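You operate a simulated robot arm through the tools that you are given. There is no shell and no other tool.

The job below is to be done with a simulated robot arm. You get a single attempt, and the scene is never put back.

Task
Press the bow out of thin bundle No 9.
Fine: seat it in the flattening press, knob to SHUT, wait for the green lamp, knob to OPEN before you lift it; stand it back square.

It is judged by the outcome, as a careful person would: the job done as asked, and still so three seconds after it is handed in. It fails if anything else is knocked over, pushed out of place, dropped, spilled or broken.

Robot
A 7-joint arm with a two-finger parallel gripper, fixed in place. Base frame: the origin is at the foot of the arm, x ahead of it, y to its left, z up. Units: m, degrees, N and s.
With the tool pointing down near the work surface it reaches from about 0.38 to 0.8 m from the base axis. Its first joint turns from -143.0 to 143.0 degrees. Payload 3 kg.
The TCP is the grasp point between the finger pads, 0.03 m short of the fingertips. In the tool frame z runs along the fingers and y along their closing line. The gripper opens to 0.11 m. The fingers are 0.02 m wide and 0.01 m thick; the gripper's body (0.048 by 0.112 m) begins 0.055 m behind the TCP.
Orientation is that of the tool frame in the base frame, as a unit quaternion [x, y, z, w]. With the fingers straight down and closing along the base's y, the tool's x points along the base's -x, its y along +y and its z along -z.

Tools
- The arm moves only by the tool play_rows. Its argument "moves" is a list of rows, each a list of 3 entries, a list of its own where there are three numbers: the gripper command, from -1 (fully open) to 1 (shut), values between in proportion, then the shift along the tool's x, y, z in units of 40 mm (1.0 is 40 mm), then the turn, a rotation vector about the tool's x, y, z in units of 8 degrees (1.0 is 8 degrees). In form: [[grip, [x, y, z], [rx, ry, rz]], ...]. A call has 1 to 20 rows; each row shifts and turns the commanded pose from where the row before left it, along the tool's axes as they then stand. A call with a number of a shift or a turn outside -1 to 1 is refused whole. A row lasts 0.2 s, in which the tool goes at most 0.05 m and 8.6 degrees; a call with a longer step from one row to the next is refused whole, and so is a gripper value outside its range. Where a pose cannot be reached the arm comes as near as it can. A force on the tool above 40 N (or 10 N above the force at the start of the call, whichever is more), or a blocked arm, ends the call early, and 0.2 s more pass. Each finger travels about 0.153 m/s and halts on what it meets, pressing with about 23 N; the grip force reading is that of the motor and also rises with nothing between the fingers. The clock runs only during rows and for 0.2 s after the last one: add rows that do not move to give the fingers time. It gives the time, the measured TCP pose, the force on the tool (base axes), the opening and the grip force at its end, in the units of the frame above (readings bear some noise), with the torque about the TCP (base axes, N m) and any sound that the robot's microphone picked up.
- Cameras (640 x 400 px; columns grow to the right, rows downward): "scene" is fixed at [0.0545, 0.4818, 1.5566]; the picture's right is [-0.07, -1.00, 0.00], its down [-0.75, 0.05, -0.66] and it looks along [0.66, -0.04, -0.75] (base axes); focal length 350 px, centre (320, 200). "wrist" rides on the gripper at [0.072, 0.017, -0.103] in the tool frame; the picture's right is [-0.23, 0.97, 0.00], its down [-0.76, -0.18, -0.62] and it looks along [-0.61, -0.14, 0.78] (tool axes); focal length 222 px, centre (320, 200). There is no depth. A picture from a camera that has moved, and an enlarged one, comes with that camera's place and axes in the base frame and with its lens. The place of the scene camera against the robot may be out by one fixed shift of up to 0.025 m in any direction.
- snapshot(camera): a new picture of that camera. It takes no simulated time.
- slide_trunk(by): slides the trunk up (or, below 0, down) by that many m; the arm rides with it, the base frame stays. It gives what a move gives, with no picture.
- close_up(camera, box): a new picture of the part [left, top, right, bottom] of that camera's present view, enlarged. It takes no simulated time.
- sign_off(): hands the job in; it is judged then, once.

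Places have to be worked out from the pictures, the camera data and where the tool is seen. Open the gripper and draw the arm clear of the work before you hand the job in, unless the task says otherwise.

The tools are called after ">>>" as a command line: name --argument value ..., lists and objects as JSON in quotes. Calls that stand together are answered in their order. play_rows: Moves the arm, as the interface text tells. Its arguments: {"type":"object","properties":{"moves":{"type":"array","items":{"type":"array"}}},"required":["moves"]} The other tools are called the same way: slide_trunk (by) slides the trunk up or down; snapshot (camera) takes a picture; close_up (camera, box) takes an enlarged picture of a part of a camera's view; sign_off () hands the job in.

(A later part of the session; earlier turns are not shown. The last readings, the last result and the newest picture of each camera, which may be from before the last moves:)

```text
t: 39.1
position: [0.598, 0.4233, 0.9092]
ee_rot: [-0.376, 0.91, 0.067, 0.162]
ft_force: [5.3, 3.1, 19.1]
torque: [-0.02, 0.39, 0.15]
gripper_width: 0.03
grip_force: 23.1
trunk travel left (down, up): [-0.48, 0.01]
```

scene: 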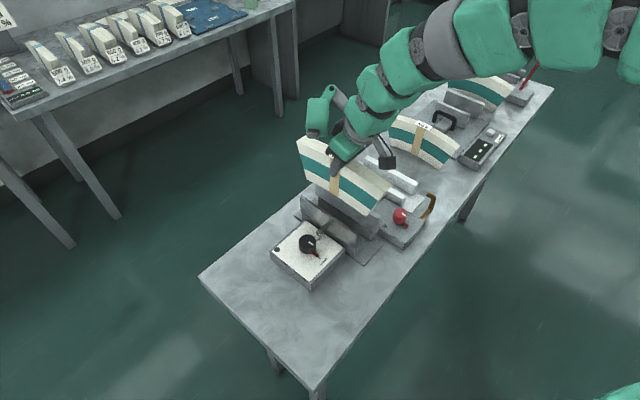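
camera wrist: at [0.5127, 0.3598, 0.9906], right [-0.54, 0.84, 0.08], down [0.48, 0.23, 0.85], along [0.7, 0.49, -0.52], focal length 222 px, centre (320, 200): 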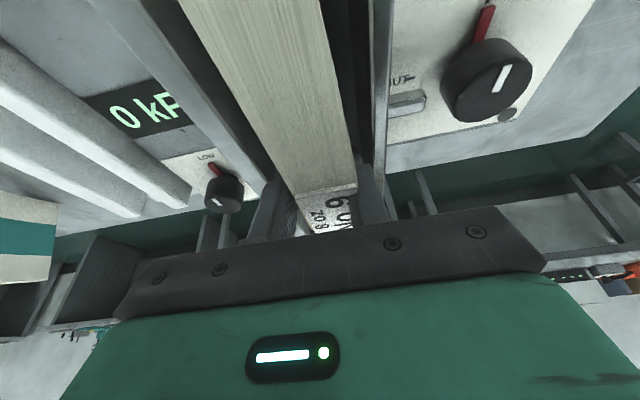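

Both feet are now firmly on the base plate. Releasing with a small opening.

>>> play_rows --moves '[[0.36, [0, 0, 0], [0, 0, 0]], [0.36, [0, 0, 0], [0, 0, 0]], [0.36, [0, 0, 0], [0, 0, 0]]]'

>>> close_up --camera "scene" --box '[280, 150, 400, 250]'

>>> close_up --camera "wrist" --box '[180, 0, 440, 240]'

```text
t: 39.9
position: [0.5966, 0.4225, 0.9062]
ee_rot: [-0.377, 0.91, 0.065, 0.16]
ft_force: [-5.6, 2.6, -2.2]
torque: [0.06, 0.1, -0.07]
gripper_width: 0.0325
grip_force: 0.0
trunk travel left (down, up): [-0.48, 0.01]
```

```text
4.00 times, centred on (340, 200) of scene
camera zoom: at [0.0545, 0.4818, 1.5566], right [-0.07, -1.0, 0.0], down [-0.75, 0.05, -0.66], along [0.66, -0.04, -0.75], focal length 1398 px, centre (240, 200)
```

zoom: 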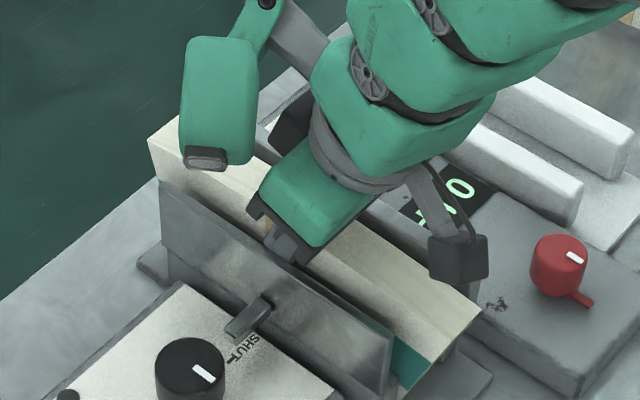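

```text
1.67 times, centred on (310, 120) of wrist
camera zoom: at [0.5122, 0.3603, 0.9795], right [-0.54, 0.84, 0.08], down [0.48, 0.23, 0.85], along [0.69, 0.49, -0.53], focal length 370 px, centre (337, 333)
```

zoom: 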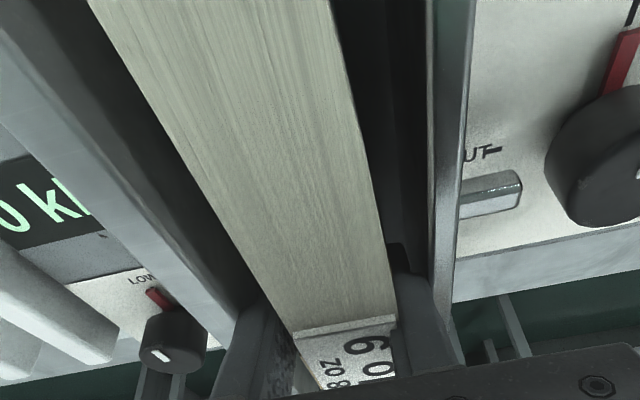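

Released: the width is 32.5 mm with zero grip force, and the back finger lightly touches the fixed plate at about 6 N. I'll ease the opening slightly, centre by 1 mm and rise straight up, watching for drag.

>>> play_rows --moves '[[0.41, [0, 0.02, 0], [0, 0, 0]], [0.41, [-0.0428, 0, -0.1175], [0, 0, 0]], [0.41, [-0.0428, 0, -0.1175], [0, 0, 0]], [0.41, [0, 0, 0], [0, 0, 0]]]'

>>> close_up --camera "scene" --box '[280, 150, 400, 250]'

```text
t: 40.9
position: [0.5971, 0.4226, 0.9172]
ee_rot: [-0.376, 0.91, 0.065, 0.161]
ft_force: [-0.6, 0.5, -0.3]
torque: [0.05, -0.02, 0.03]
gripper_width: 0.0326
grip_force: 0.0
trunk travel left (down, up): [-0.48, 0.01]
```

```text
4.00 times, centred on (340, 200) of scene
camera zoom: at [0.0545, 0.4818, 1.5566], right [-0.07, -1.0, 0.0], down [-0.75, 0.05, -0.66], along [0.66, -0.04, -0.75], focal length 1398 px, centre (240, 200)
```

zoom: 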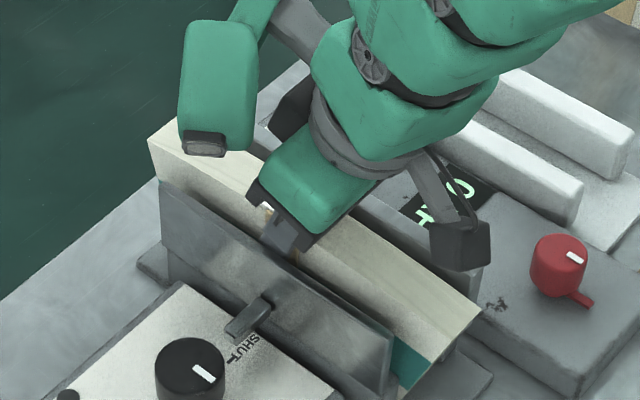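

The fingers are free and the bundle stays put. I'll rise clear and look.

>>> play_rows --moves '[[0.41, [-0.0855, 0, -0.235], [0, 0, 0]], [0.41, [-0.0855, 0, -0.235], [0, 0, 0]], [0.41, [-0.0855, 0, -0.235], [0, 0, 0]], [0.41, [-0.171, 0, -0.4699], [0, 0, 0]], [0.41, [-0.2565, 0, -0.7048], [0, 0, 0]], [0.41, [-0.2565, 0, -0.7048], [0, 0, 0]], [0.41, [0, 0, 0], [0, 0, 0]]]'

>>> snapshot --camera "wrist"

>>> snapshot --camera "scene"

>>> close_up --camera "scene" --box '[280, 150, 400, 250]'

```text
t: 42.5
position: [0.5964, 0.4224, 1.0285]
ee_rot: [-0.376, 0.91, 0.065, 0.161]
ft_force: [0.1, 0.6, 0.1]
torque: [0.02, 0.0, 0.04]
gripper_width: 0.0327
grip_force: 0.0
trunk travel left (down, up): [-0.48, 0.01]
```

```text
taken
camera wrist: at [0.5123, 0.3611, 1.1005], right [-0.54, 0.84, 0.08], down [0.48, 0.23, 0.85], along [0.69, 0.49, -0.53], focal length 222 px, centre (320, 200)
```

wrist: 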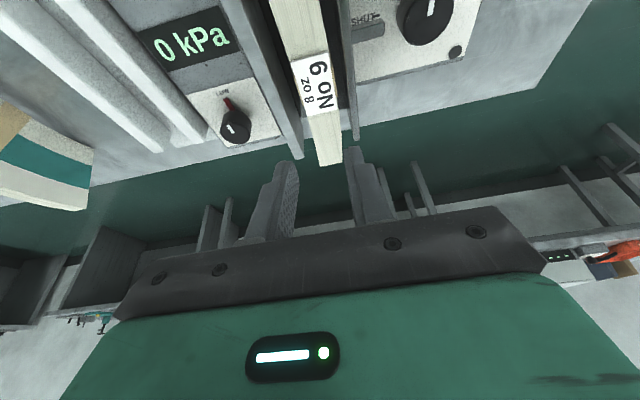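

```text
taken
```

scene: 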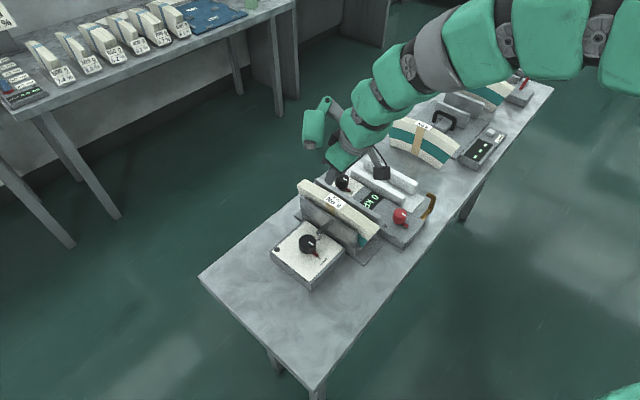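

```text
4.00 times, centred on (340, 200) of scene
camera zoom: at [0.0545, 0.4818, 1.5566], right [-0.07, -1.0, 0.0], down [-0.75, 0.05, -0.66], along [0.66, -0.04, -0.75], focal length 1398 px, centre (240, 200)
```

zoom: 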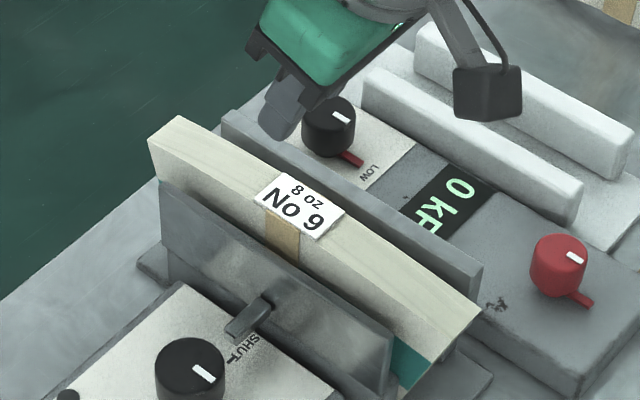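

The bundle is seated between the jaws, upright and free. Now for the knob: I'll level the tool and move over the knob, at about (0.51, 0.485), to locate it precisely.

>>> play_rows --moves '[[0.0, [0, 0, -0.5], [0, 0, 0]], [0.0, [0, 0, -0.25], [0, 0.8333, 0]], [0.0, [0, 0, 0], [0, 0.8333, 0]], [0.0, [0, 0, 0], [0, 0.8334, 0]], [0.0, [0.1417, 0.8817, 0], [0, 0, 0]], [0.0, [0.1417, 0.8817, 0], [0, 0, 0]], [0.0, [0.1417, 0.8817, 0], [0, 0, 0]], [0.0, [0, 0, 0], [0, 0, 0]]]'

>>> snapshot --camera "wrist"

>>> close_up --camera "wrist" --box '[240, 60, 420, 200]'

>>> snapshot --camera "scene"

```text
t: 44.3
position: [0.5018, 0.4785, 1.0551]
ee_rot: [-0.382, 0.924, -0.001, 0.0]
ft_force: [-0.1, 0.4, 0.2]
torque: [-0.01, 0.0, 0.01]
gripper_width: 0.0551
grip_force: 0.1
trunk travel left (down, up): [-0.48, 0.01]
```

```text
taken
camera wrist: at [0.4394, 0.4385, 1.1588], right [-0.53, 0.85, 0.0], down [0.66, 0.41, 0.62], along [0.53, 0.33, -0.78], focal length 222 px, centre (320, 200)
```

wrist: 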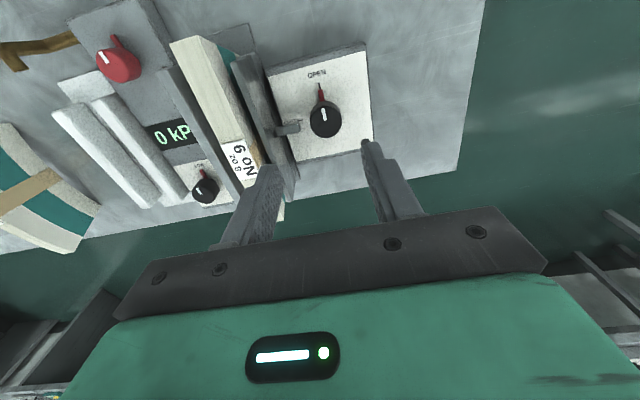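

```text
2.86 times, centred on (330, 130) of wrist
camera zoom: at [0.4394, 0.4385, 1.1588], right [-0.53, 0.85, 0.0], down [0.66, 0.41, 0.62], along [0.53, 0.33, -0.78], focal length 635 px, centre (291, 400)
```

zoom: 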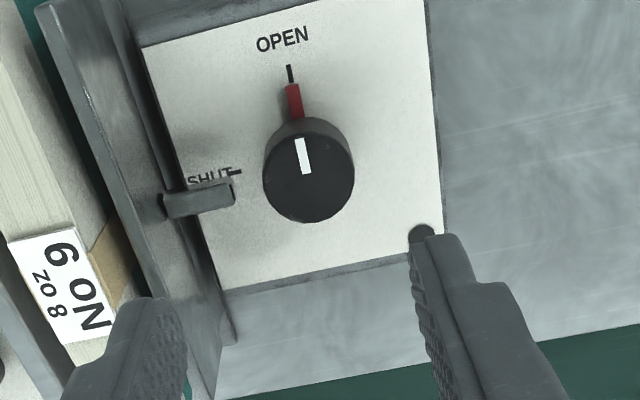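

```text
taken
```

scene: 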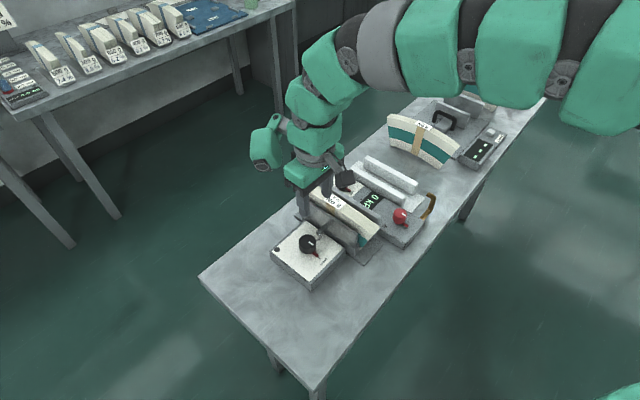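

The knob is about 40 mm across and the white panel's top is at z≈0.84. A latch bar protrudes on the SHUT side. Gripping with the fingers along base y keeps them off the pointer at both ends of the quarter turn. I'll turn the tool to that yaw and come over the knob for a close look.

>>> play_rows --moves '[[0.0, [0, 0, 0], [0, 0, 0.9375]], [0.0, [0, 0, 0], [0, 0, 0.9375]], [0.0, [0, 0, 0], [0, 0, 0.9375]], [0.0, [0, 0, 0], [0, 0, 0.9375]], [0.0, [0, 0, 0], [0, 0, 0.9375]], [0.0, [0, 0, 0], [0, 0, 0.9375]], [0.0, [-0.2063, 0.2325, 0.625], [0, 0, 0]], [0.0, [-0.2063, 0.2325, 0.625], [0, 0, 0]], [0.0, [0, 0, 0.625], [0, 0, 0]], [0.0, [0, 0, 0], [0, 0, 0]]]'

>>> snapshot --camera "wrist"

>>> close_up --camera "wrist" --box '[220, 30, 440, 190]'

>>> close_up --camera "scene" --box '[260, 160, 380, 280]'

```text
t: 46.5
position: [0.5203, 0.4972, 0.9802]
ee_rot: [0.0, 1.0, -0.001, 0.001]
ft_force: [0.5, 0.5, 0.0]
torque: [-0.01, 0.02, -0.03]
gripper_width: 0.0549
grip_force: 0.0
trunk travel left (down, up): [-0.48, 0.01]
```

```text
taken
camera wrist: at [0.4481, 0.5134, 1.0835], right [0.23, 0.97, 0.0], down [0.76, -0.18, 0.62], along [0.61, -0.14, -0.78], focal length 222 px, centre (320, 200)
```

wrist: 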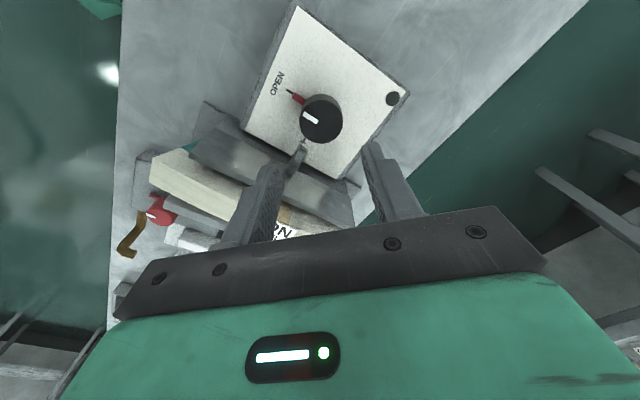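

```text
2.50 times, centred on (330, 110) of wrist
camera zoom: at [0.4481, 0.5134, 1.0835], right [0.23, 0.97, 0.0], down [0.76, -0.18, 0.62], along [0.61, -0.14, -0.78], focal length 555 px, centre (295, 425)
```

zoom: 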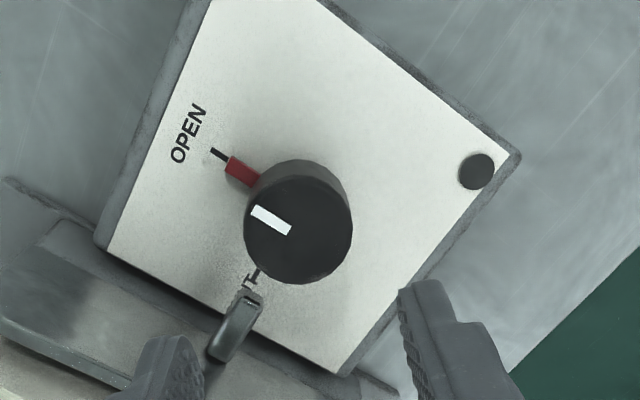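

```text
3.33 times, centred on (320, 220) of scene
camera zoom: at [0.0545, 0.4818, 1.5566], right [-0.07, -1.0, 0.0], down [-0.75, 0.05, -0.66], along [0.66, -0.04, -0.75], focal length 1165 px, centre (320, 133)
```

zoom: 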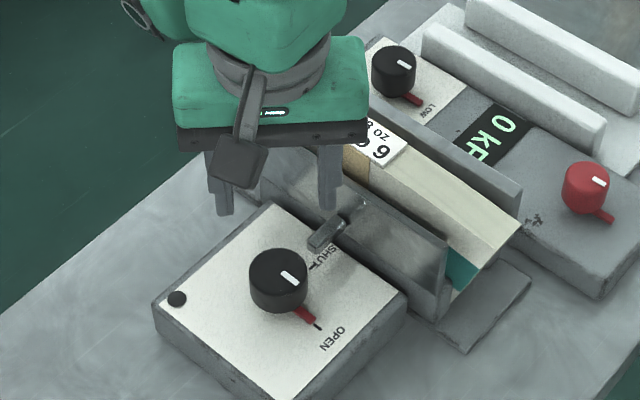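

The knob centre triangulates to (0.519, 0.499), with its top at z≈0.877. The latch end is only about 35 mm from the knob axis on the SHUT side. To keep the fingers off the latch and the pointer, I'll start the quarter turn with the closing line near base x. First I'll turn the tool 95° in place, high above everything.

>>> play_rows --moves '[[0.0, [0, 0, 0], [0, 0, 0.9896]], [0.0, [0, 0, 0], [0, 0, 0.9896]], [0.0, [0, 0, 0], [0, 0, 0.9896]], [0.0, [0, 0, 0], [0, 0, 0.9896]], [0.0, [0, 0, 0], [0, 0, 0.9896]], [0.0, [0, 0, 0], [0, 0, 0.9896]], [0.0, [0, 0, 0], [0, 0, 0.9896]], [0.0, [0, 0, 0], [0, 0, 0.9896]], [0.0, [0, 0, 0], [0, 0, 0.9896]], [0.0, [0, 0, 0], [0, 0, 0.9896]], [0.0, [0, 0, 0], [0, 0, 0.9896]], [0.0, [0, 0, 0], [0, 0, 0.9896]], [0.0, [0, 0, 0], [0, 0, 0]]]'

>>> snapshot --camera "wrist"

>>> close_up --camera "wrist" --box '[230, 40, 410, 190]'

```text
t: 49.3
position: [0.519, 0.4981, 0.9804]
ee_rot: [0.738, 0.674, 0.0, 0.002]
ft_force: [0.5, -0.3, -0.3]
torque: [0.0, -0.02, 0.0]
gripper_width: 0.0551
grip_force: 0.0
trunk travel left (down, up): [-0.48, 0.01]
```

```text
taken
camera wrist: at [0.5431, 0.567, 1.084], right [0.95, -0.31, 0.0], down [-0.25, -0.74, 0.62], along [-0.19, -0.59, -0.78], focal length 222 px, centre (320, 200)
```

wrist: 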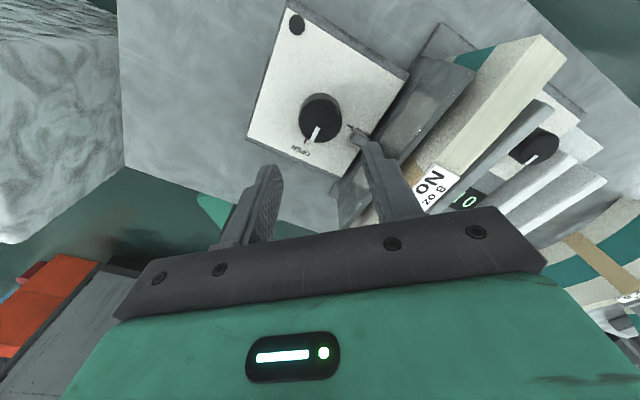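

```text
2.67 times, centred on (320, 115) of wrist
camera zoom: at [0.5431, 0.567, 1.084], right [0.95, -0.31, 0.0], down [-0.25, -0.74, 0.62], along [-0.19, -0.59, -0.78], focal length 592 px, centre (320, 427)
```

zoom: 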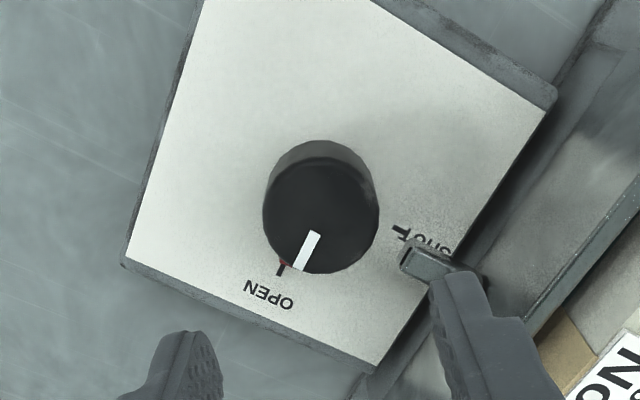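

The tool turned fine and the knob is centred under the TCP in both yaw views, top z≈0.87. The fingers at ±27 mm clear the knob, latch and pointer. I'll lower to TCP z≈0.882 around the knob.

>>> play_rows --moves '[[0.0, [0, 0, 0.6], [0, 0, 0]], [0.0, [0, 0, 0.6], [0, 0, 0]], [0.0, [0, 0, 0.6], [0, 0, 0]], [0.0, [0, 0, 0.35], [0, 0, 0]], [0.0, [0, 0, 0.3], [0, 0, 0]], [0.0, [0, 0, 0], [0, 0, 0]]]'

>>> snapshot --camera "wrist"

>>> close_up --camera "scene" --box '[260, 180, 360, 280]'

```text
t: 50.7
position: [0.52, 0.4971, 0.8825]
ee_rot: [0.738, 0.675, 0.0, 0.002]
ft_force: [0.3, 0.4, -0.3]
torque: [0.0, -0.04, 0.01]
gripper_width: 0.0549
grip_force: 0.1
trunk travel left (down, up): [-0.48, 0.01]
```

```text
taken
camera wrist: at [0.5437, 0.5671, 0.9859], right [0.95, -0.31, 0.0], down [-0.25, -0.74, 0.62], along [-0.19, -0.59, -0.78], focal length 222 px, centre (320, 200)
```

wrist: 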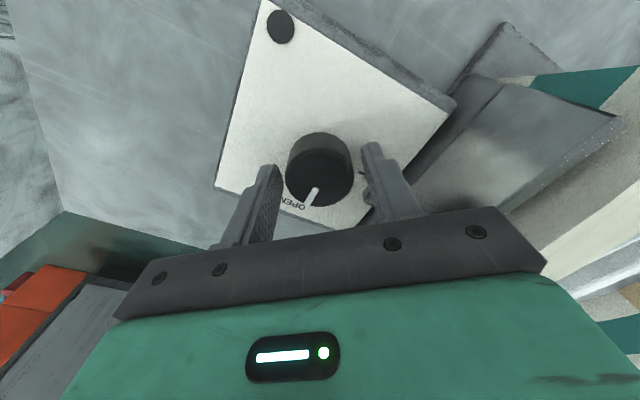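

```text
4.00 times, centred on (310, 230) of scene
camera zoom: at [0.0545, 0.4818, 1.5566], right [-0.07, -1.0, 0.0], down [-0.75, 0.05, -0.66], along [0.66, -0.04, -0.75], focal length 1398 px, centre (360, 80)
```

zoom: 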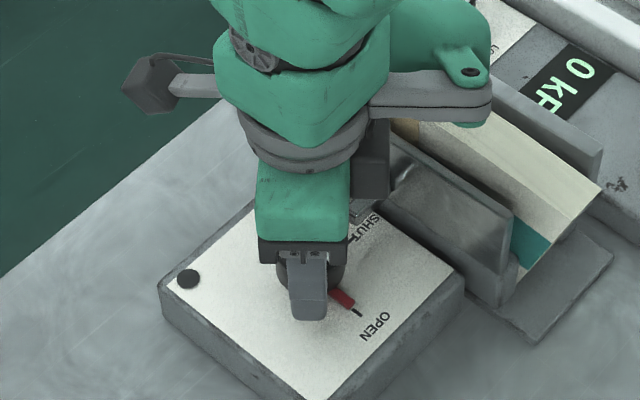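

The fingers straddle the knob with no contact. I'll close on it.

>>> play_rows --moves '[[0.3, [0, 0, 0], [0, 0, 0]], [1, [0, 0, 0], [0, 0, 0]], [1, [0, 0, 0], [0, 0, 0]]]'

>>> close_up --camera "wrist" --box '[220, 0, 460, 240]'

```text
t: 51.5
position: [0.5202, 0.4969, 0.8831]
ee_rot: [0.738, 0.675, 0.0, 0.001]
ft_force: [1.4, 0.6, -0.2]
torque: [0.15, -0.01, 0.02]
gripper_width: 0.0414
grip_force: 45.4
trunk travel left (down, up): [-0.48, 0.01]
```

```text
1.67 times, centred on (340, 120) of wrist
camera zoom: at [0.5437, 0.567, 0.9859], right [0.95, -0.31, 0.0], down [-0.25, -0.74, 0.62], along [-0.19, -0.59, -0.78], focal length 370 px, centre (287, 333)
```

zoom: 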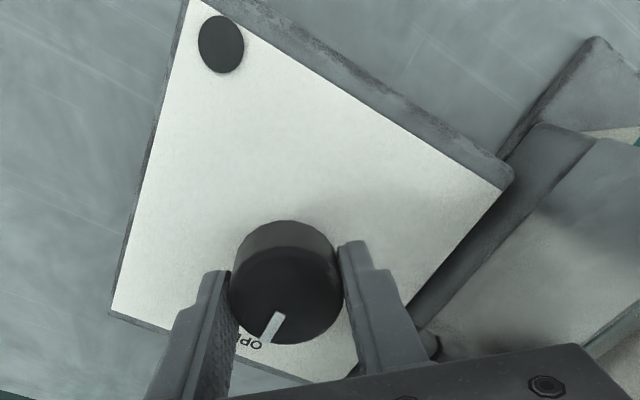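

The knob is gripped at 41.4 mm. I'll turn it counter-clockwise from OPEN toward SHUT, the first half now.

>>> play_rows --moves '[[1, [0, 0, 0], [0, 0, -0.9375]], [1, [0, 0, 0], [0, 0, -0.9375]], [1, [0, 0, 0], [0, 0, -0.9375]], [1, [0, 0, 0], [0, 0, -0.9375]], [1, [0, 0, 0], [0, 0, -0.9375]], [1, [0, 0, 0], [0, 0, -0.9375]]]'

>>> close_up --camera "wrist" --box '[200, 0, 440, 240]'

>>> close_up --camera "scene" --box '[260, 180, 380, 280]'

```text
t: 52.9
position: [0.5211, 0.4976, 0.8833]
ee_rot: [0.423, 0.906, 0.0, 0.001]
ft_force: [12.9, 3.1, 2.3]
torque: [0.27, -0.34, -1.1]
gripper_width: 0.041
grip_force: 45.4
trunk travel left (down, up): [-0.48, 0.01]
```

```text
1.67 times, centred on (320, 120) of wrist
camera zoom: at [0.4876, 0.5626, 0.986], right [0.89, 0.45, 0.0], down [0.35, -0.7, 0.62], along [0.28, -0.56, -0.78], focal length 370 px, centre (320, 333)
```

zoom: 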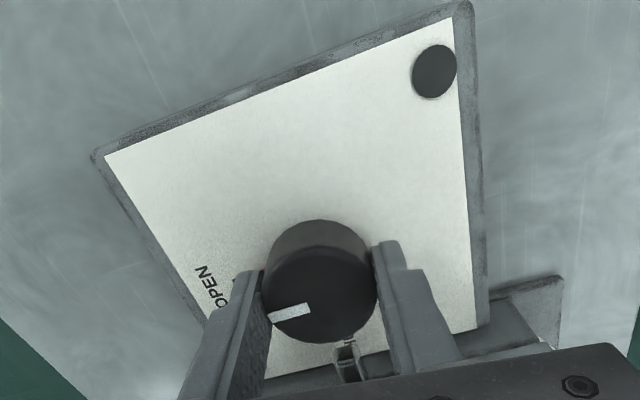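

```text
4.00 times, centred on (320, 230) of scene
camera zoom: at [0.0545, 0.4818, 1.5566], right [-0.07, -1.0, 0.0], down [-0.75, 0.05, -0.66], along [0.66, -0.04, -0.75], focal length 1398 px, centre (320, 80)
```

zoom: 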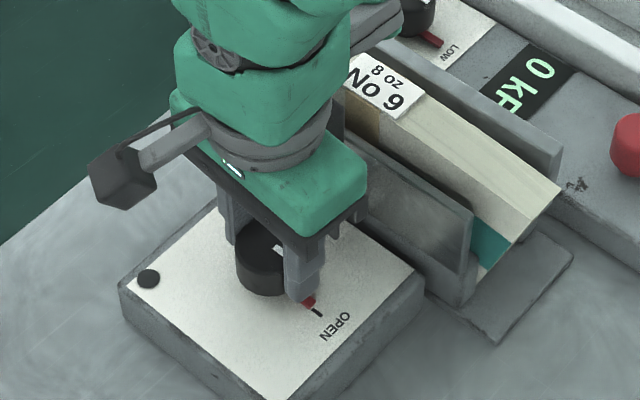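

The torque read −1.1 Nm, and the red pointer still appears to sit by OPEN, so the fingers may have slipped around the knob. I'll look closely before doing anything else.

>>> close_up --camera "scene" --box '[295, 225, 350, 265]'

>>> close_up --camera "wrist" --box '[270, 110, 390, 230]'

```text
10.00 times, centred on (322, 245) of scene
camera zoom: at [0.0545, 0.4818, 1.5566], right [-0.07, -1.0, 0.0], down [-0.75, 0.05, -0.66], along [0.66, -0.04, -0.75], focal length 3495 px, centre (295, -250)
```

zoom: 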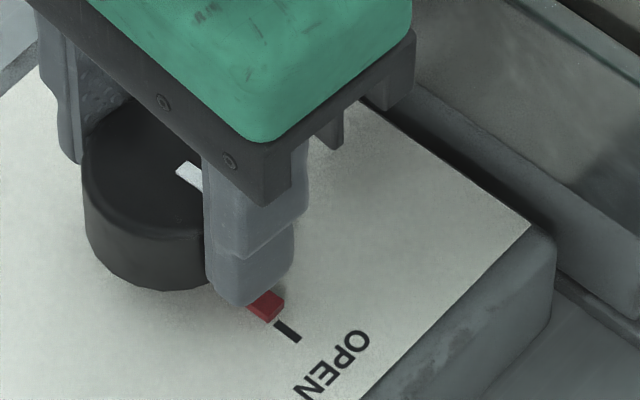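

```text
3.33 times, centred on (330, 170) of wrist
camera zoom: at [0.4876, 0.5626, 0.986], right [0.89, 0.45, 0.0], down [0.35, -0.7, 0.62], along [0.28, -0.56, -0.78], focal length 740 px, centre (287, 300)
```

zoom: 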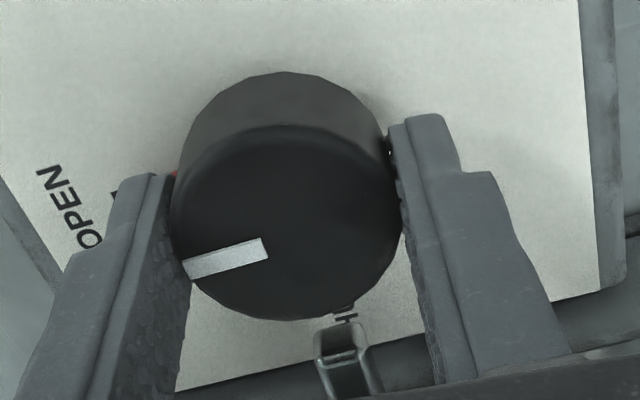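

The pointer hasn't moved, so the pads slipped round the knob. I'll hold still briefly to see whether the torque relaxes (a damped knob) or stays (a stiff or blocked one).

>>> play_rows --moves '[[1, [0, 0, 0], [0, 0, 0]], [1, [0, 0, 0], [0, 0, 0]], [1, [0, 0, 0], [0, 0, 0]], [1, [0, 0, 0], [0, 0, 0]]]'

```text
t: 53.9
position: [0.5209, 0.4982, 0.8829]
ee_rot: [0.423, 0.906, 0.001, 0.001]
ft_force: [18.0, 7.4, 9.9]
torque: [0.36, -0.57, -0.85]
gripper_width: 0.0411
grip_force: 44.8
trunk travel left (down, up): [-0.48, 0.01]
```

The torque relaxes only slowly and a fingertip seems to be riding on the pointer stub, so friction alone didn't carry the knob. I'll open, lift, turn back to yaw −87°, and re-grip lower. A finger edge can then push the pointer itself while the pads grip.

>>> play_rows --moves '[[0.0, [0, 0, 0], [0, 0, 0]], [0.0, [0, 0, 0], [0, 0, 0]], [0.0, [0, 0, -0.5], [0, 0, 0]], [0.0, [0, 0, -0.5], [0, 0, 0]], [0.0, [0, 0, 0], [0, 0, 0.925]], [0.0, [0, 0, 0], [0, 0, 0.925]], [0.0, [0, 0, 0], [0, 0, 0.925]], [0.0, [0, 0, 0], [0, 0, 0.925]], [0.0, [0, 0, 0], [0, 0, 0.925]], [0.0, [0, 0, 0], [0, 0, 0]]]'

>>> snapshot --camera "wrist"

>>> close_up --camera "wrist" --box '[250, 60, 410, 200]'

>>> close_up --camera "scene" --box '[260, 180, 380, 280]'

```text
t: 56.1
position: [0.5205, 0.4973, 0.9211]
ee_rot: [0.689, 0.725, 0.001, 0.001]
ft_force: [-0.6, 0.1, -0.9]
torque: [0.0, -0.02, 0.0]
gripper_width: 0.055
grip_force: 0.0
trunk travel left (down, up): [-0.48, 0.01]
```

```text
taken
camera wrist: at [0.533, 0.5693, 1.0258], right [0.98, -0.18, 0.0], down [-0.14, -0.77, 0.62], along [-0.11, -0.61, -0.78], focal length 222 px, centre (320, 200)
```

wrist: 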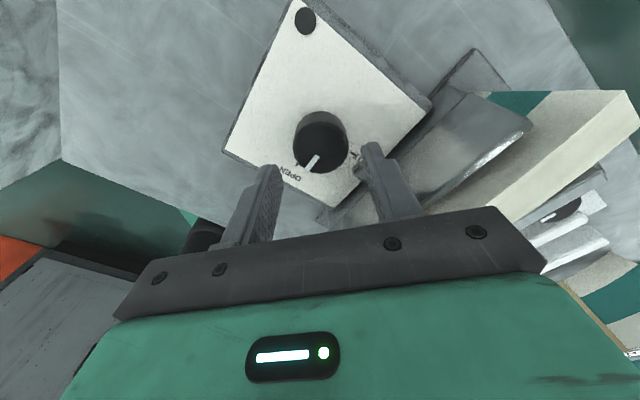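

```text
2.86 times, centred on (330, 130) of wrist
camera zoom: at [0.533, 0.5693, 1.0258], right [0.98, -0.18, 0.0], down [-0.14, -0.77, 0.62], along [-0.11, -0.61, -0.78], focal length 635 px, centre (291, 400)
```

zoom: 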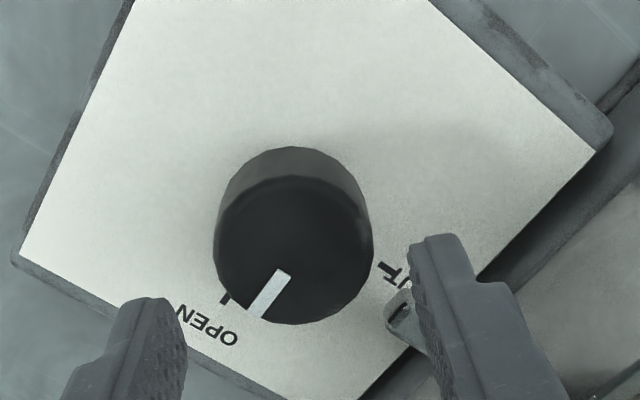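

```text
4.00 times, centred on (320, 230) of scene
camera zoom: at [0.0545, 0.4818, 1.5566], right [-0.07, -1.0, 0.0], down [-0.75, 0.05, -0.66], along [0.66, -0.04, -0.75], focal length 1398 px, centre (320, 80)
```

zoom: 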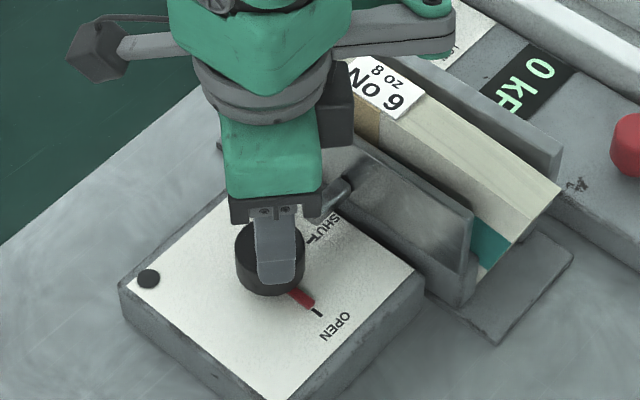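

The knob is still at OPEN. I'll lower to TCP z≈0.876, with the fingertips just above the panel.

>>> play_rows --moves '[[0.0, [0, 0, 0.5], [0, 0, 0]], [0.0, [0, 0, 0.5], [0, 0, 0]], [0.0, [0, 0, 0.15], [0, 0, 0]], [0.0, [0, 0, 0], [0, 0, 0]]]'

>>> close_up --camera "wrist" --box '[240, 80, 420, 240]'

>>> close_up --camera "scene" --box '[280, 210, 360, 270]'

```text
t: 57.1
position: [0.5207, 0.4971, 0.8776]
ee_rot: [0.689, 0.725, 0.0, 0.001]
ft_force: [0.6, -0.4, 0.1]
torque: [0.0, -0.02, -0.01]
gripper_width: 0.0549
grip_force: 0.0
trunk travel left (down, up): [-0.48, 0.01]
```

```text
2.50 times, centred on (330, 160) of wrist
camera zoom: at [0.5335, 0.5695, 0.9793], right [0.98, -0.18, 0.0], down [-0.14, -0.77, 0.62], along [-0.11, -0.61, -0.78], focal length 555 px, centre (295, 300)
```

zoom: 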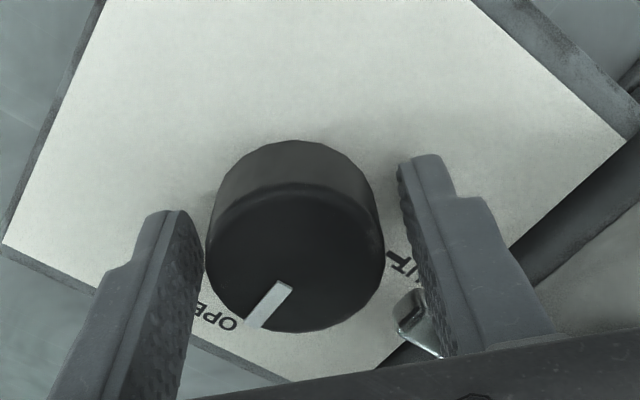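

```text
6.67 times, centred on (320, 240) of scene
camera zoom: at [0.0545, 0.4818, 1.5566], right [-0.07, -1.0, 0.0], down [-0.75, 0.05, -0.66], along [0.66, -0.04, -0.75], focal length 2330 px, centre (320, -67)
```

zoom: 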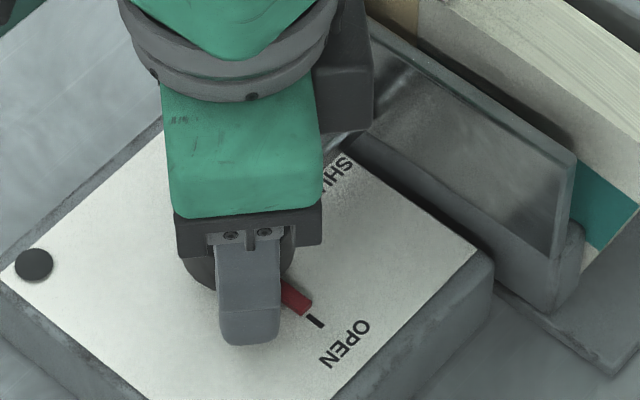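

Well centred. I'll close, then turn slowly, checking the torque and the pointer every few degrees.

>>> play_rows --moves '[[0.3, [0, 0, 0], [0, 0, 0]], [1, [0, 0, 0], [0, 0, 0]], [1, [0, 0, 0], [0, 0, 0]], [1, [0, 0, 0], [0, 0, 0]], [1, [0, 0, 0], [0, 0, -0.4]], [1, [0, 0, 0], [0, 0, -0.4]], [1, [0, 0, 0], [0, 0, -0.4]]]'

>>> close_up --camera "scene" --box '[280, 210, 360, 270]'

```text
t: 58.7
position: [0.52, 0.4974, 0.8762]
ee_rot: [0.625, 0.78, 0.0, 0.001]
ft_force: [7.1, -2.1, -2.0]
torque: [-0.09, -0.17, -0.66]
gripper_width: 0.0417
grip_force: 44.9
trunk travel left (down, up): [-0.48, 0.01]
```

```text
6.67 times, centred on (320, 240) of scene
camera zoom: at [0.0545, 0.4818, 1.5566], right [-0.07, -1.0, 0.0], down [-0.75, 0.05, -0.66], along [0.66, -0.04, -0.75], focal length 2330 px, centre (320, -67)
```

zoom: 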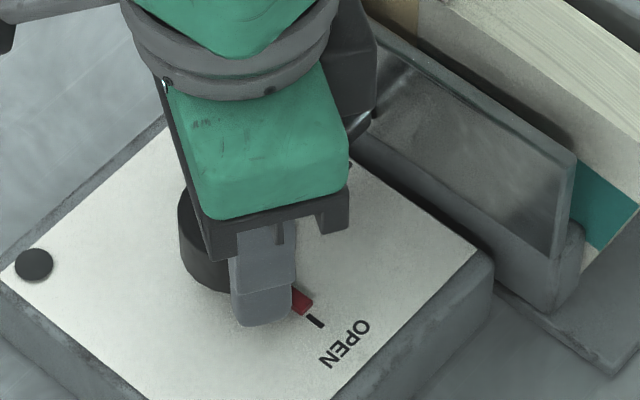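

The finger edge is now up against the pointer. I'll continue gently and see if the pointer moves.

>>> play_rows --moves '[[1, [0, 0, 0], [0, 0, -0.4]], [1, [0, 0, 0], [0, 0, -0.4]], [1, [0, 0, 0], [0, 0, -0.4]]]'

>>> close_up --camera "scene" --box '[280, 210, 360, 270]'

>>> close_up --camera "wrist" --box '[240, 80, 420, 240]'

```text
t: 59.5
position: [0.5201, 0.4958, 0.8772]
ee_rot: [0.558, 0.83, 0.0, 0.002]
ft_force: [12.5, -0.6, -0.3]
torque: [0.01, -0.37, -1.11]
gripper_width: 0.0411
grip_force: 45.2
trunk travel left (down, up): [-0.48, 0.01]
```

```text
6.67 times, centred on (320, 240) of scene
camera zoom: at [0.0545, 0.4818, 1.5566], right [-0.07, -1.0, 0.0], down [-0.75, 0.05, -0.66], along [0.66, -0.04, -0.75], focal length 2330 px, centre (320, -67)
```

zoom: 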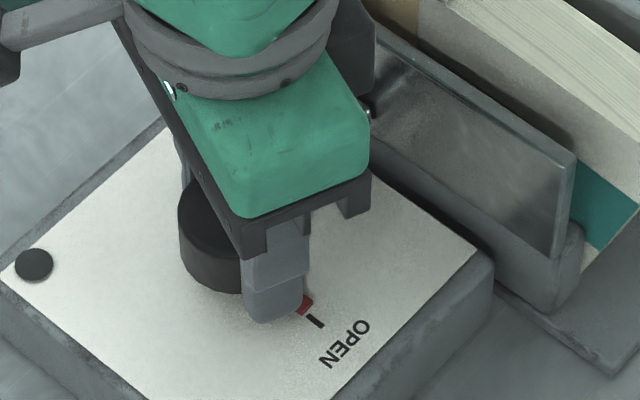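

```text
2.50 times, centred on (330, 160) of wrist
camera zoom: at [0.5095, 0.5693, 0.9796], right [0.99, 0.16, 0.0], down [0.12, -0.77, 0.62], along [0.1, -0.62, -0.78], focal length 555 px, centre (295, 300)
```

zoom: 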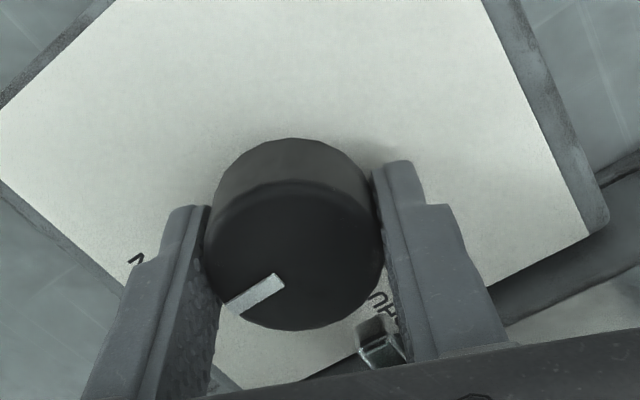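

The torque is back to 1.1 Nm and the knob still hasn't turned. To tell "locked" from "stiff", I'll unwind the same angle and watch the torque and the mark.

>>> play_rows --moves '[[1, [0, 0, 0], [0, 0, 0.4]], [1, [0, 0, 0], [0, 0, 0.4]], [1, [0, 0, 0], [0, 0, 0.4]]]'

>>> play_rows --moves '[[1, [0, 0, 0], [0, 0, 0.4]], [1, [0, 0, 0], [0, 0, 0.4]], [1, [0, 0, 0], [0, 0, 0.4]]]'

>>> close_up --camera "scene" --box '[280, 210, 360, 270]'

>>> close_up --camera "wrist" --box '[240, 80, 420, 240]'

```text
t: 60.3
position: [0.5209, 0.4974, 0.8763]
ee_rot: [0.625, 0.781, 0.0, 0.0]
ft_force: [13.8, -0.7, 1.6]
torque: [0.41, -0.28, -0.02]
gripper_width: 0.041
grip_force: 44.8
trunk travel left (down, up): [-0.48, 0.01]
```

```text
t: 61.1
position: [0.5207, 0.4965, 0.8764]
ee_rot: [0.689, 0.725, 0.0, 0.001]
ft_force: [11.2, -1.4, 2.2]
torque: [0.42, -0.29, 0.02]
gripper_width: 0.0414
grip_force: 45.3
trunk travel left (down, up): [-0.48, 0.01]
```

```text
6.67 times, centred on (320, 240) of scene
camera zoom: at [0.0545, 0.4818, 1.5566], right [-0.07, -1.0, 0.0], down [-0.75, 0.05, -0.66], along [0.66, -0.04, -0.75], focal length 2330 px, centre (320, -67)
```

zoom: 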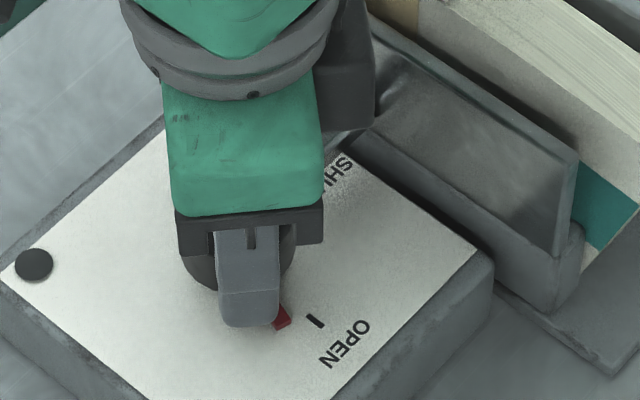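

```text
2.50 times, centred on (330, 160) of wrist
camera zoom: at [0.5339, 0.569, 0.9796], right [0.98, -0.18, 0.0], down [-0.14, -0.77, 0.62], along [-0.11, -0.61, -0.78], focal length 555 px, centre (295, 300)
```

zoom: 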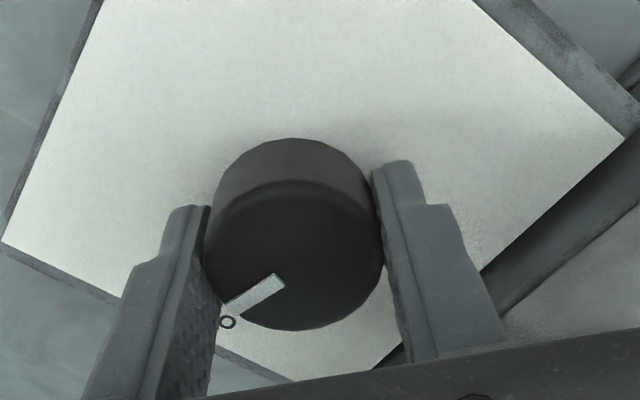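

When turned the other way, clockwise, the knob follows freely at about 0 torque. It has moved off the OPEN mark, and the press seems to be reacting. I'll stop here and look at the press.

>>> snapshot --camera "scene"

>>> close_up --camera "scene" --box '[260, 150, 400, 280]'

>>> snapshot --camera "wrist"

```text
taken
```

scene: 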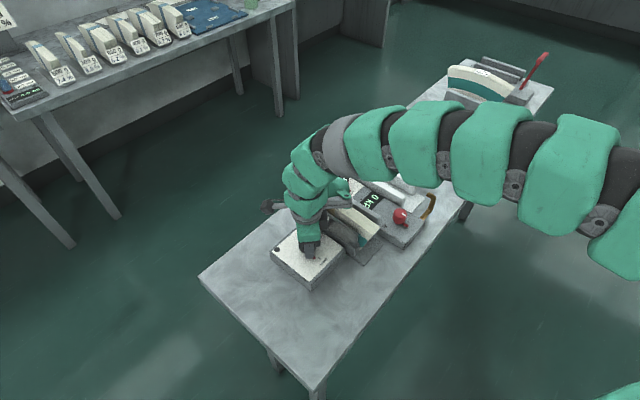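

```text
3.08 times, centred on (330, 215) of scene
camera zoom: at [0.0545, 0.4818, 1.5566], right [-0.07, -1.0, 0.0], down [-0.75, 0.05, -0.66], along [0.66, -0.04, -0.75], focal length 1075 px, centre (289, 154)
```

zoom: 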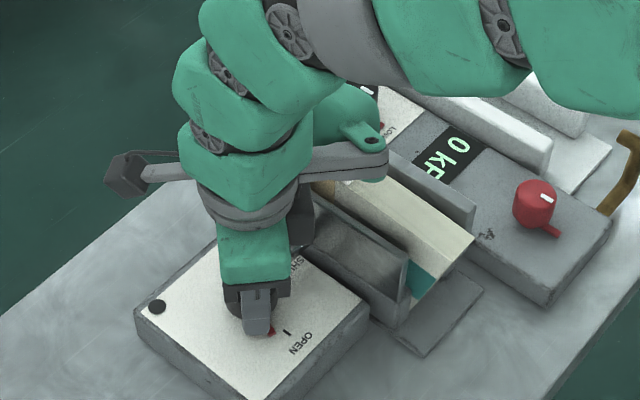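

```text
taken
camera wrist: at [0.5339, 0.569, 0.9796], right [0.98, -0.18, 0.0], down [-0.14, -0.77, 0.62], along [-0.11, -0.61, -0.78], focal length 222 px, centre (320, 200)
```

wrist: 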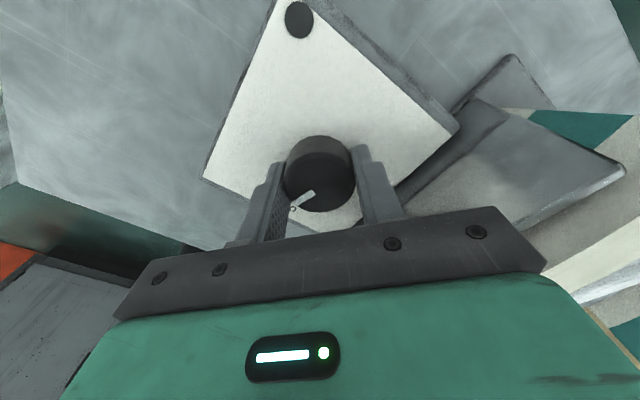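

The knob turns freely clockwise from OPEN and is hard-stopped counter-clockwise, so SHUT is reached the long way round, about 270° clockwise. That matches the LOW→MAX knob's layout next door. I'll ratchet it: open, lift, turn back to yaw +15°, re-grip, and turn clockwise. This keeps the fingers clear of the latch and the pointer.

>>> play_rows --moves '[[0.0, [0, 0, 0], [0, 0, 0]], [0.0, [0, 0, 0], [0, 0, 0]], [0.0, [0, 0, -0.6], [0, 0, 0]], [0.0, [0, 0, -0.6], [0, 0, 0]], [0.0, [0, 0, 0], [0, 0, -0.9808]], [0.0, [0, 0, 0], [0, 0, -0.9808]], [0.0, [0, 0, 0], [0, 0, -0.9808]], [0.0, [0, 0, 0], [0, 0, -0.9808]], [0.0, [0, 0, 0], [0, 0, -0.9808]], [0.0, [0, 0, 0], [0, 0, -0.9808]], [0.0, [0, 0, 0], [0, 0, -0.9808]], [0.0, [0, 0, 0], [0, 0, -0.9808]], [0.0, [0, 0, 0], [0, 0, -0.9808]], [0.0, [0, 0, 0], [0, 0, -0.9808]], [0.0, [0, 0, 0], [0, 0, -0.9808]], [0.0, [0, 0, 0], [0, 0, -0.9808]], [0.0, [0, 0, 0], [0, 0, -0.9808]], [0.0, [0, 0, 0], [0, 0, 0]]]'

>>> snapshot --camera "wrist"

>>> close_up --camera "wrist" --box '[230, 50, 410, 210]'

>>> close_up --camera "scene" --box '[260, 170, 380, 280]'

```text
t: 64.9
position: [0.5194, 0.4967, 0.9238]
ee_rot: [-0.13, 0.991, -0.001, 0.0]
ft_force: [0.1, 0.3, 0.5]
torque: [0.02, 0.03, 0.03]
gripper_width: 0.0549
grip_force: 0.0
trunk travel left (down, up): [-0.48, 0.01]
```

```text
taken
camera wrist: at [0.4458, 0.4934, 1.0277], right [-0.03, 1.0, 0.0], down [0.78, 0.03, 0.62], along [0.62, 0.02, -0.78], focal length 222 px, centre (320, 200)
```

wrist: 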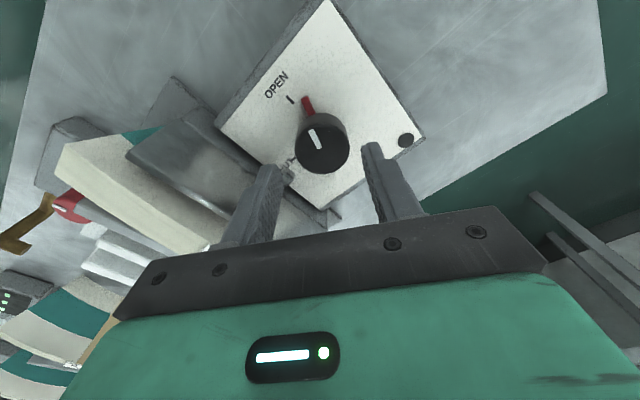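

```text
2.50 times, centred on (320, 130) of wrist
camera zoom: at [0.4458, 0.4934, 1.0277], right [-0.03, 1.0, 0.0], down [0.78, 0.03, 0.62], along [0.62, 0.02, -0.78], focal length 555 px, centre (320, 375)
```

zoom: 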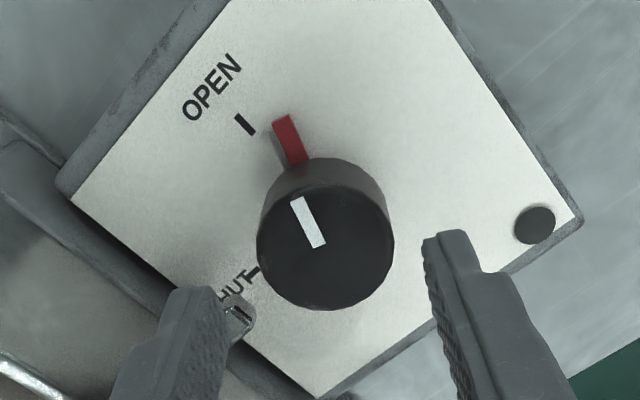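

```text
3.64 times, centred on (320, 225) of scene
camera zoom: at [0.0545, 0.4818, 1.5566], right [-0.07, -1.0, 0.0], down [-0.75, 0.05, -0.66], along [0.66, -0.04, -0.75], focal length 1271 px, centre (320, 109)
```

zoom: 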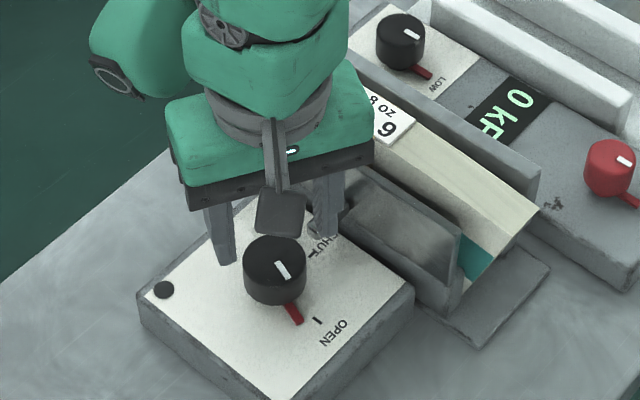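

The pointer is now clearly clockwise of OPEN. The left finger is a bit close to the latch here, so I'll turn 10° more clockwise before lowering around the knob again.

>>> play_rows --moves '[[0.0, [0, 0, 0], [0, 0, 0.625]], [0.0, [0, 0, 0], [0, 0, 0.625]], [0.0, [0, 0, 0.5], [0, 0, 0]], [0.0, [0, 0, 0.5], [0, 0, 0]], [0.0, [0, 0, 0], [0, 0, 0]]]'

>>> close_up --camera "wrist" --box '[220, 60, 420, 240]'

```text
t: 66.1
position: [0.5197, 0.4964, 0.8855]
ee_rot: [-0.044, 0.999, 0.0, 0.001]
ft_force: [1.2, 0.8, 0.1]
torque: [-0.03, 0.02, 0.0]
gripper_width: 0.0549
grip_force: 0.0
trunk travel left (down, up): [-0.48, 0.01]
```

```text
2.22 times, centred on (320, 150) of wrist
camera zoom: at [0.4463, 0.5067, 0.9882], right [0.14, 0.99, 0.0], down [0.77, -0.11, 0.62], along [0.62, -0.09, -0.78], focal length 494 px, centre (320, 311)
```

zoom: 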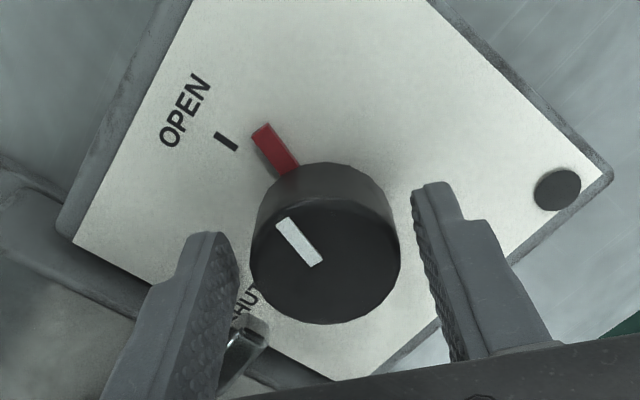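

Clear of latch and pointer. I'll lower 4 mm more, close, and turn clockwise the first 46°.

>>> play_rows --moves '[[0.0, [0, 0, 0.1], [0, 0, 0]], [0.3, [0, 0, 0], [0, 0, 0]], [1, [0, 0, 0], [0, 0, 0]], [1, [0, 0, 0], [0, 0, 0]], [1, [0, 0, 0], [0, 0, 0.9615]], [1, [0, 0, 0], [0, 0, 0.9615]], [1, [0, 0, 0], [0, 0, 0.9615]], [1, [0, 0, 0], [0, 0, 0.9615]], [1, [0, 0, 0], [0, 0, 0.9615]], [1, [0, 0, 0], [0, 0, 0.9615]]]'

>>> close_up --camera "wrist" --box '[220, 40, 420, 240]'

>>> close_up --camera "scene" --box '[260, 170, 400, 280]'

```text
t: 68.3
position: [0.5186, 0.499, 0.881]
ee_rot: [0.353, 0.936, 0.0, 0.001]
ft_force: [-2.0, 25.1, -1.7]
torque: [0.7, -0.12, 0.03]
gripper_width: 0.0415
grip_force: 45.3
trunk travel left (down, up): [-0.48, 0.01]
```

```text
2.00 times, centred on (320, 140) of wrist
camera zoom: at [0.4762, 0.5584, 0.9838], right [0.81, 0.58, 0.0], down [0.45, -0.63, 0.62], along [0.37, -0.51, -0.78], focal length 444 px, centre (320, 320)
```

zoom: 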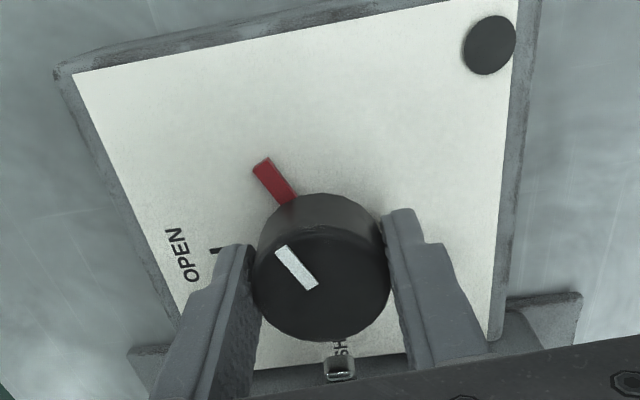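

```text
3.64 times, centred on (330, 225) of scene
camera zoom: at [0.0545, 0.4818, 1.5566], right [-0.07, -1.0, 0.0], down [-0.75, 0.05, -0.66], along [0.66, -0.04, -0.75], focal length 1271 px, centre (284, 109)
```

zoom: 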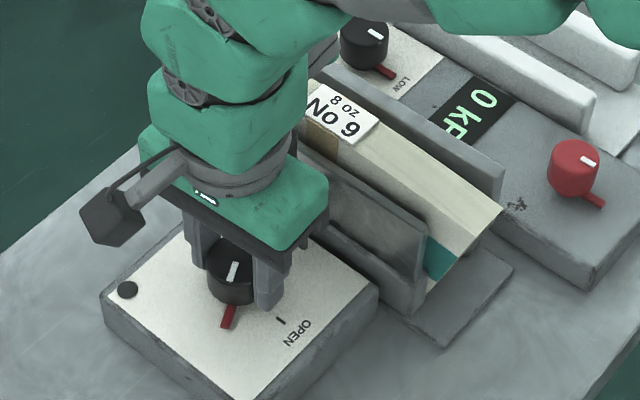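

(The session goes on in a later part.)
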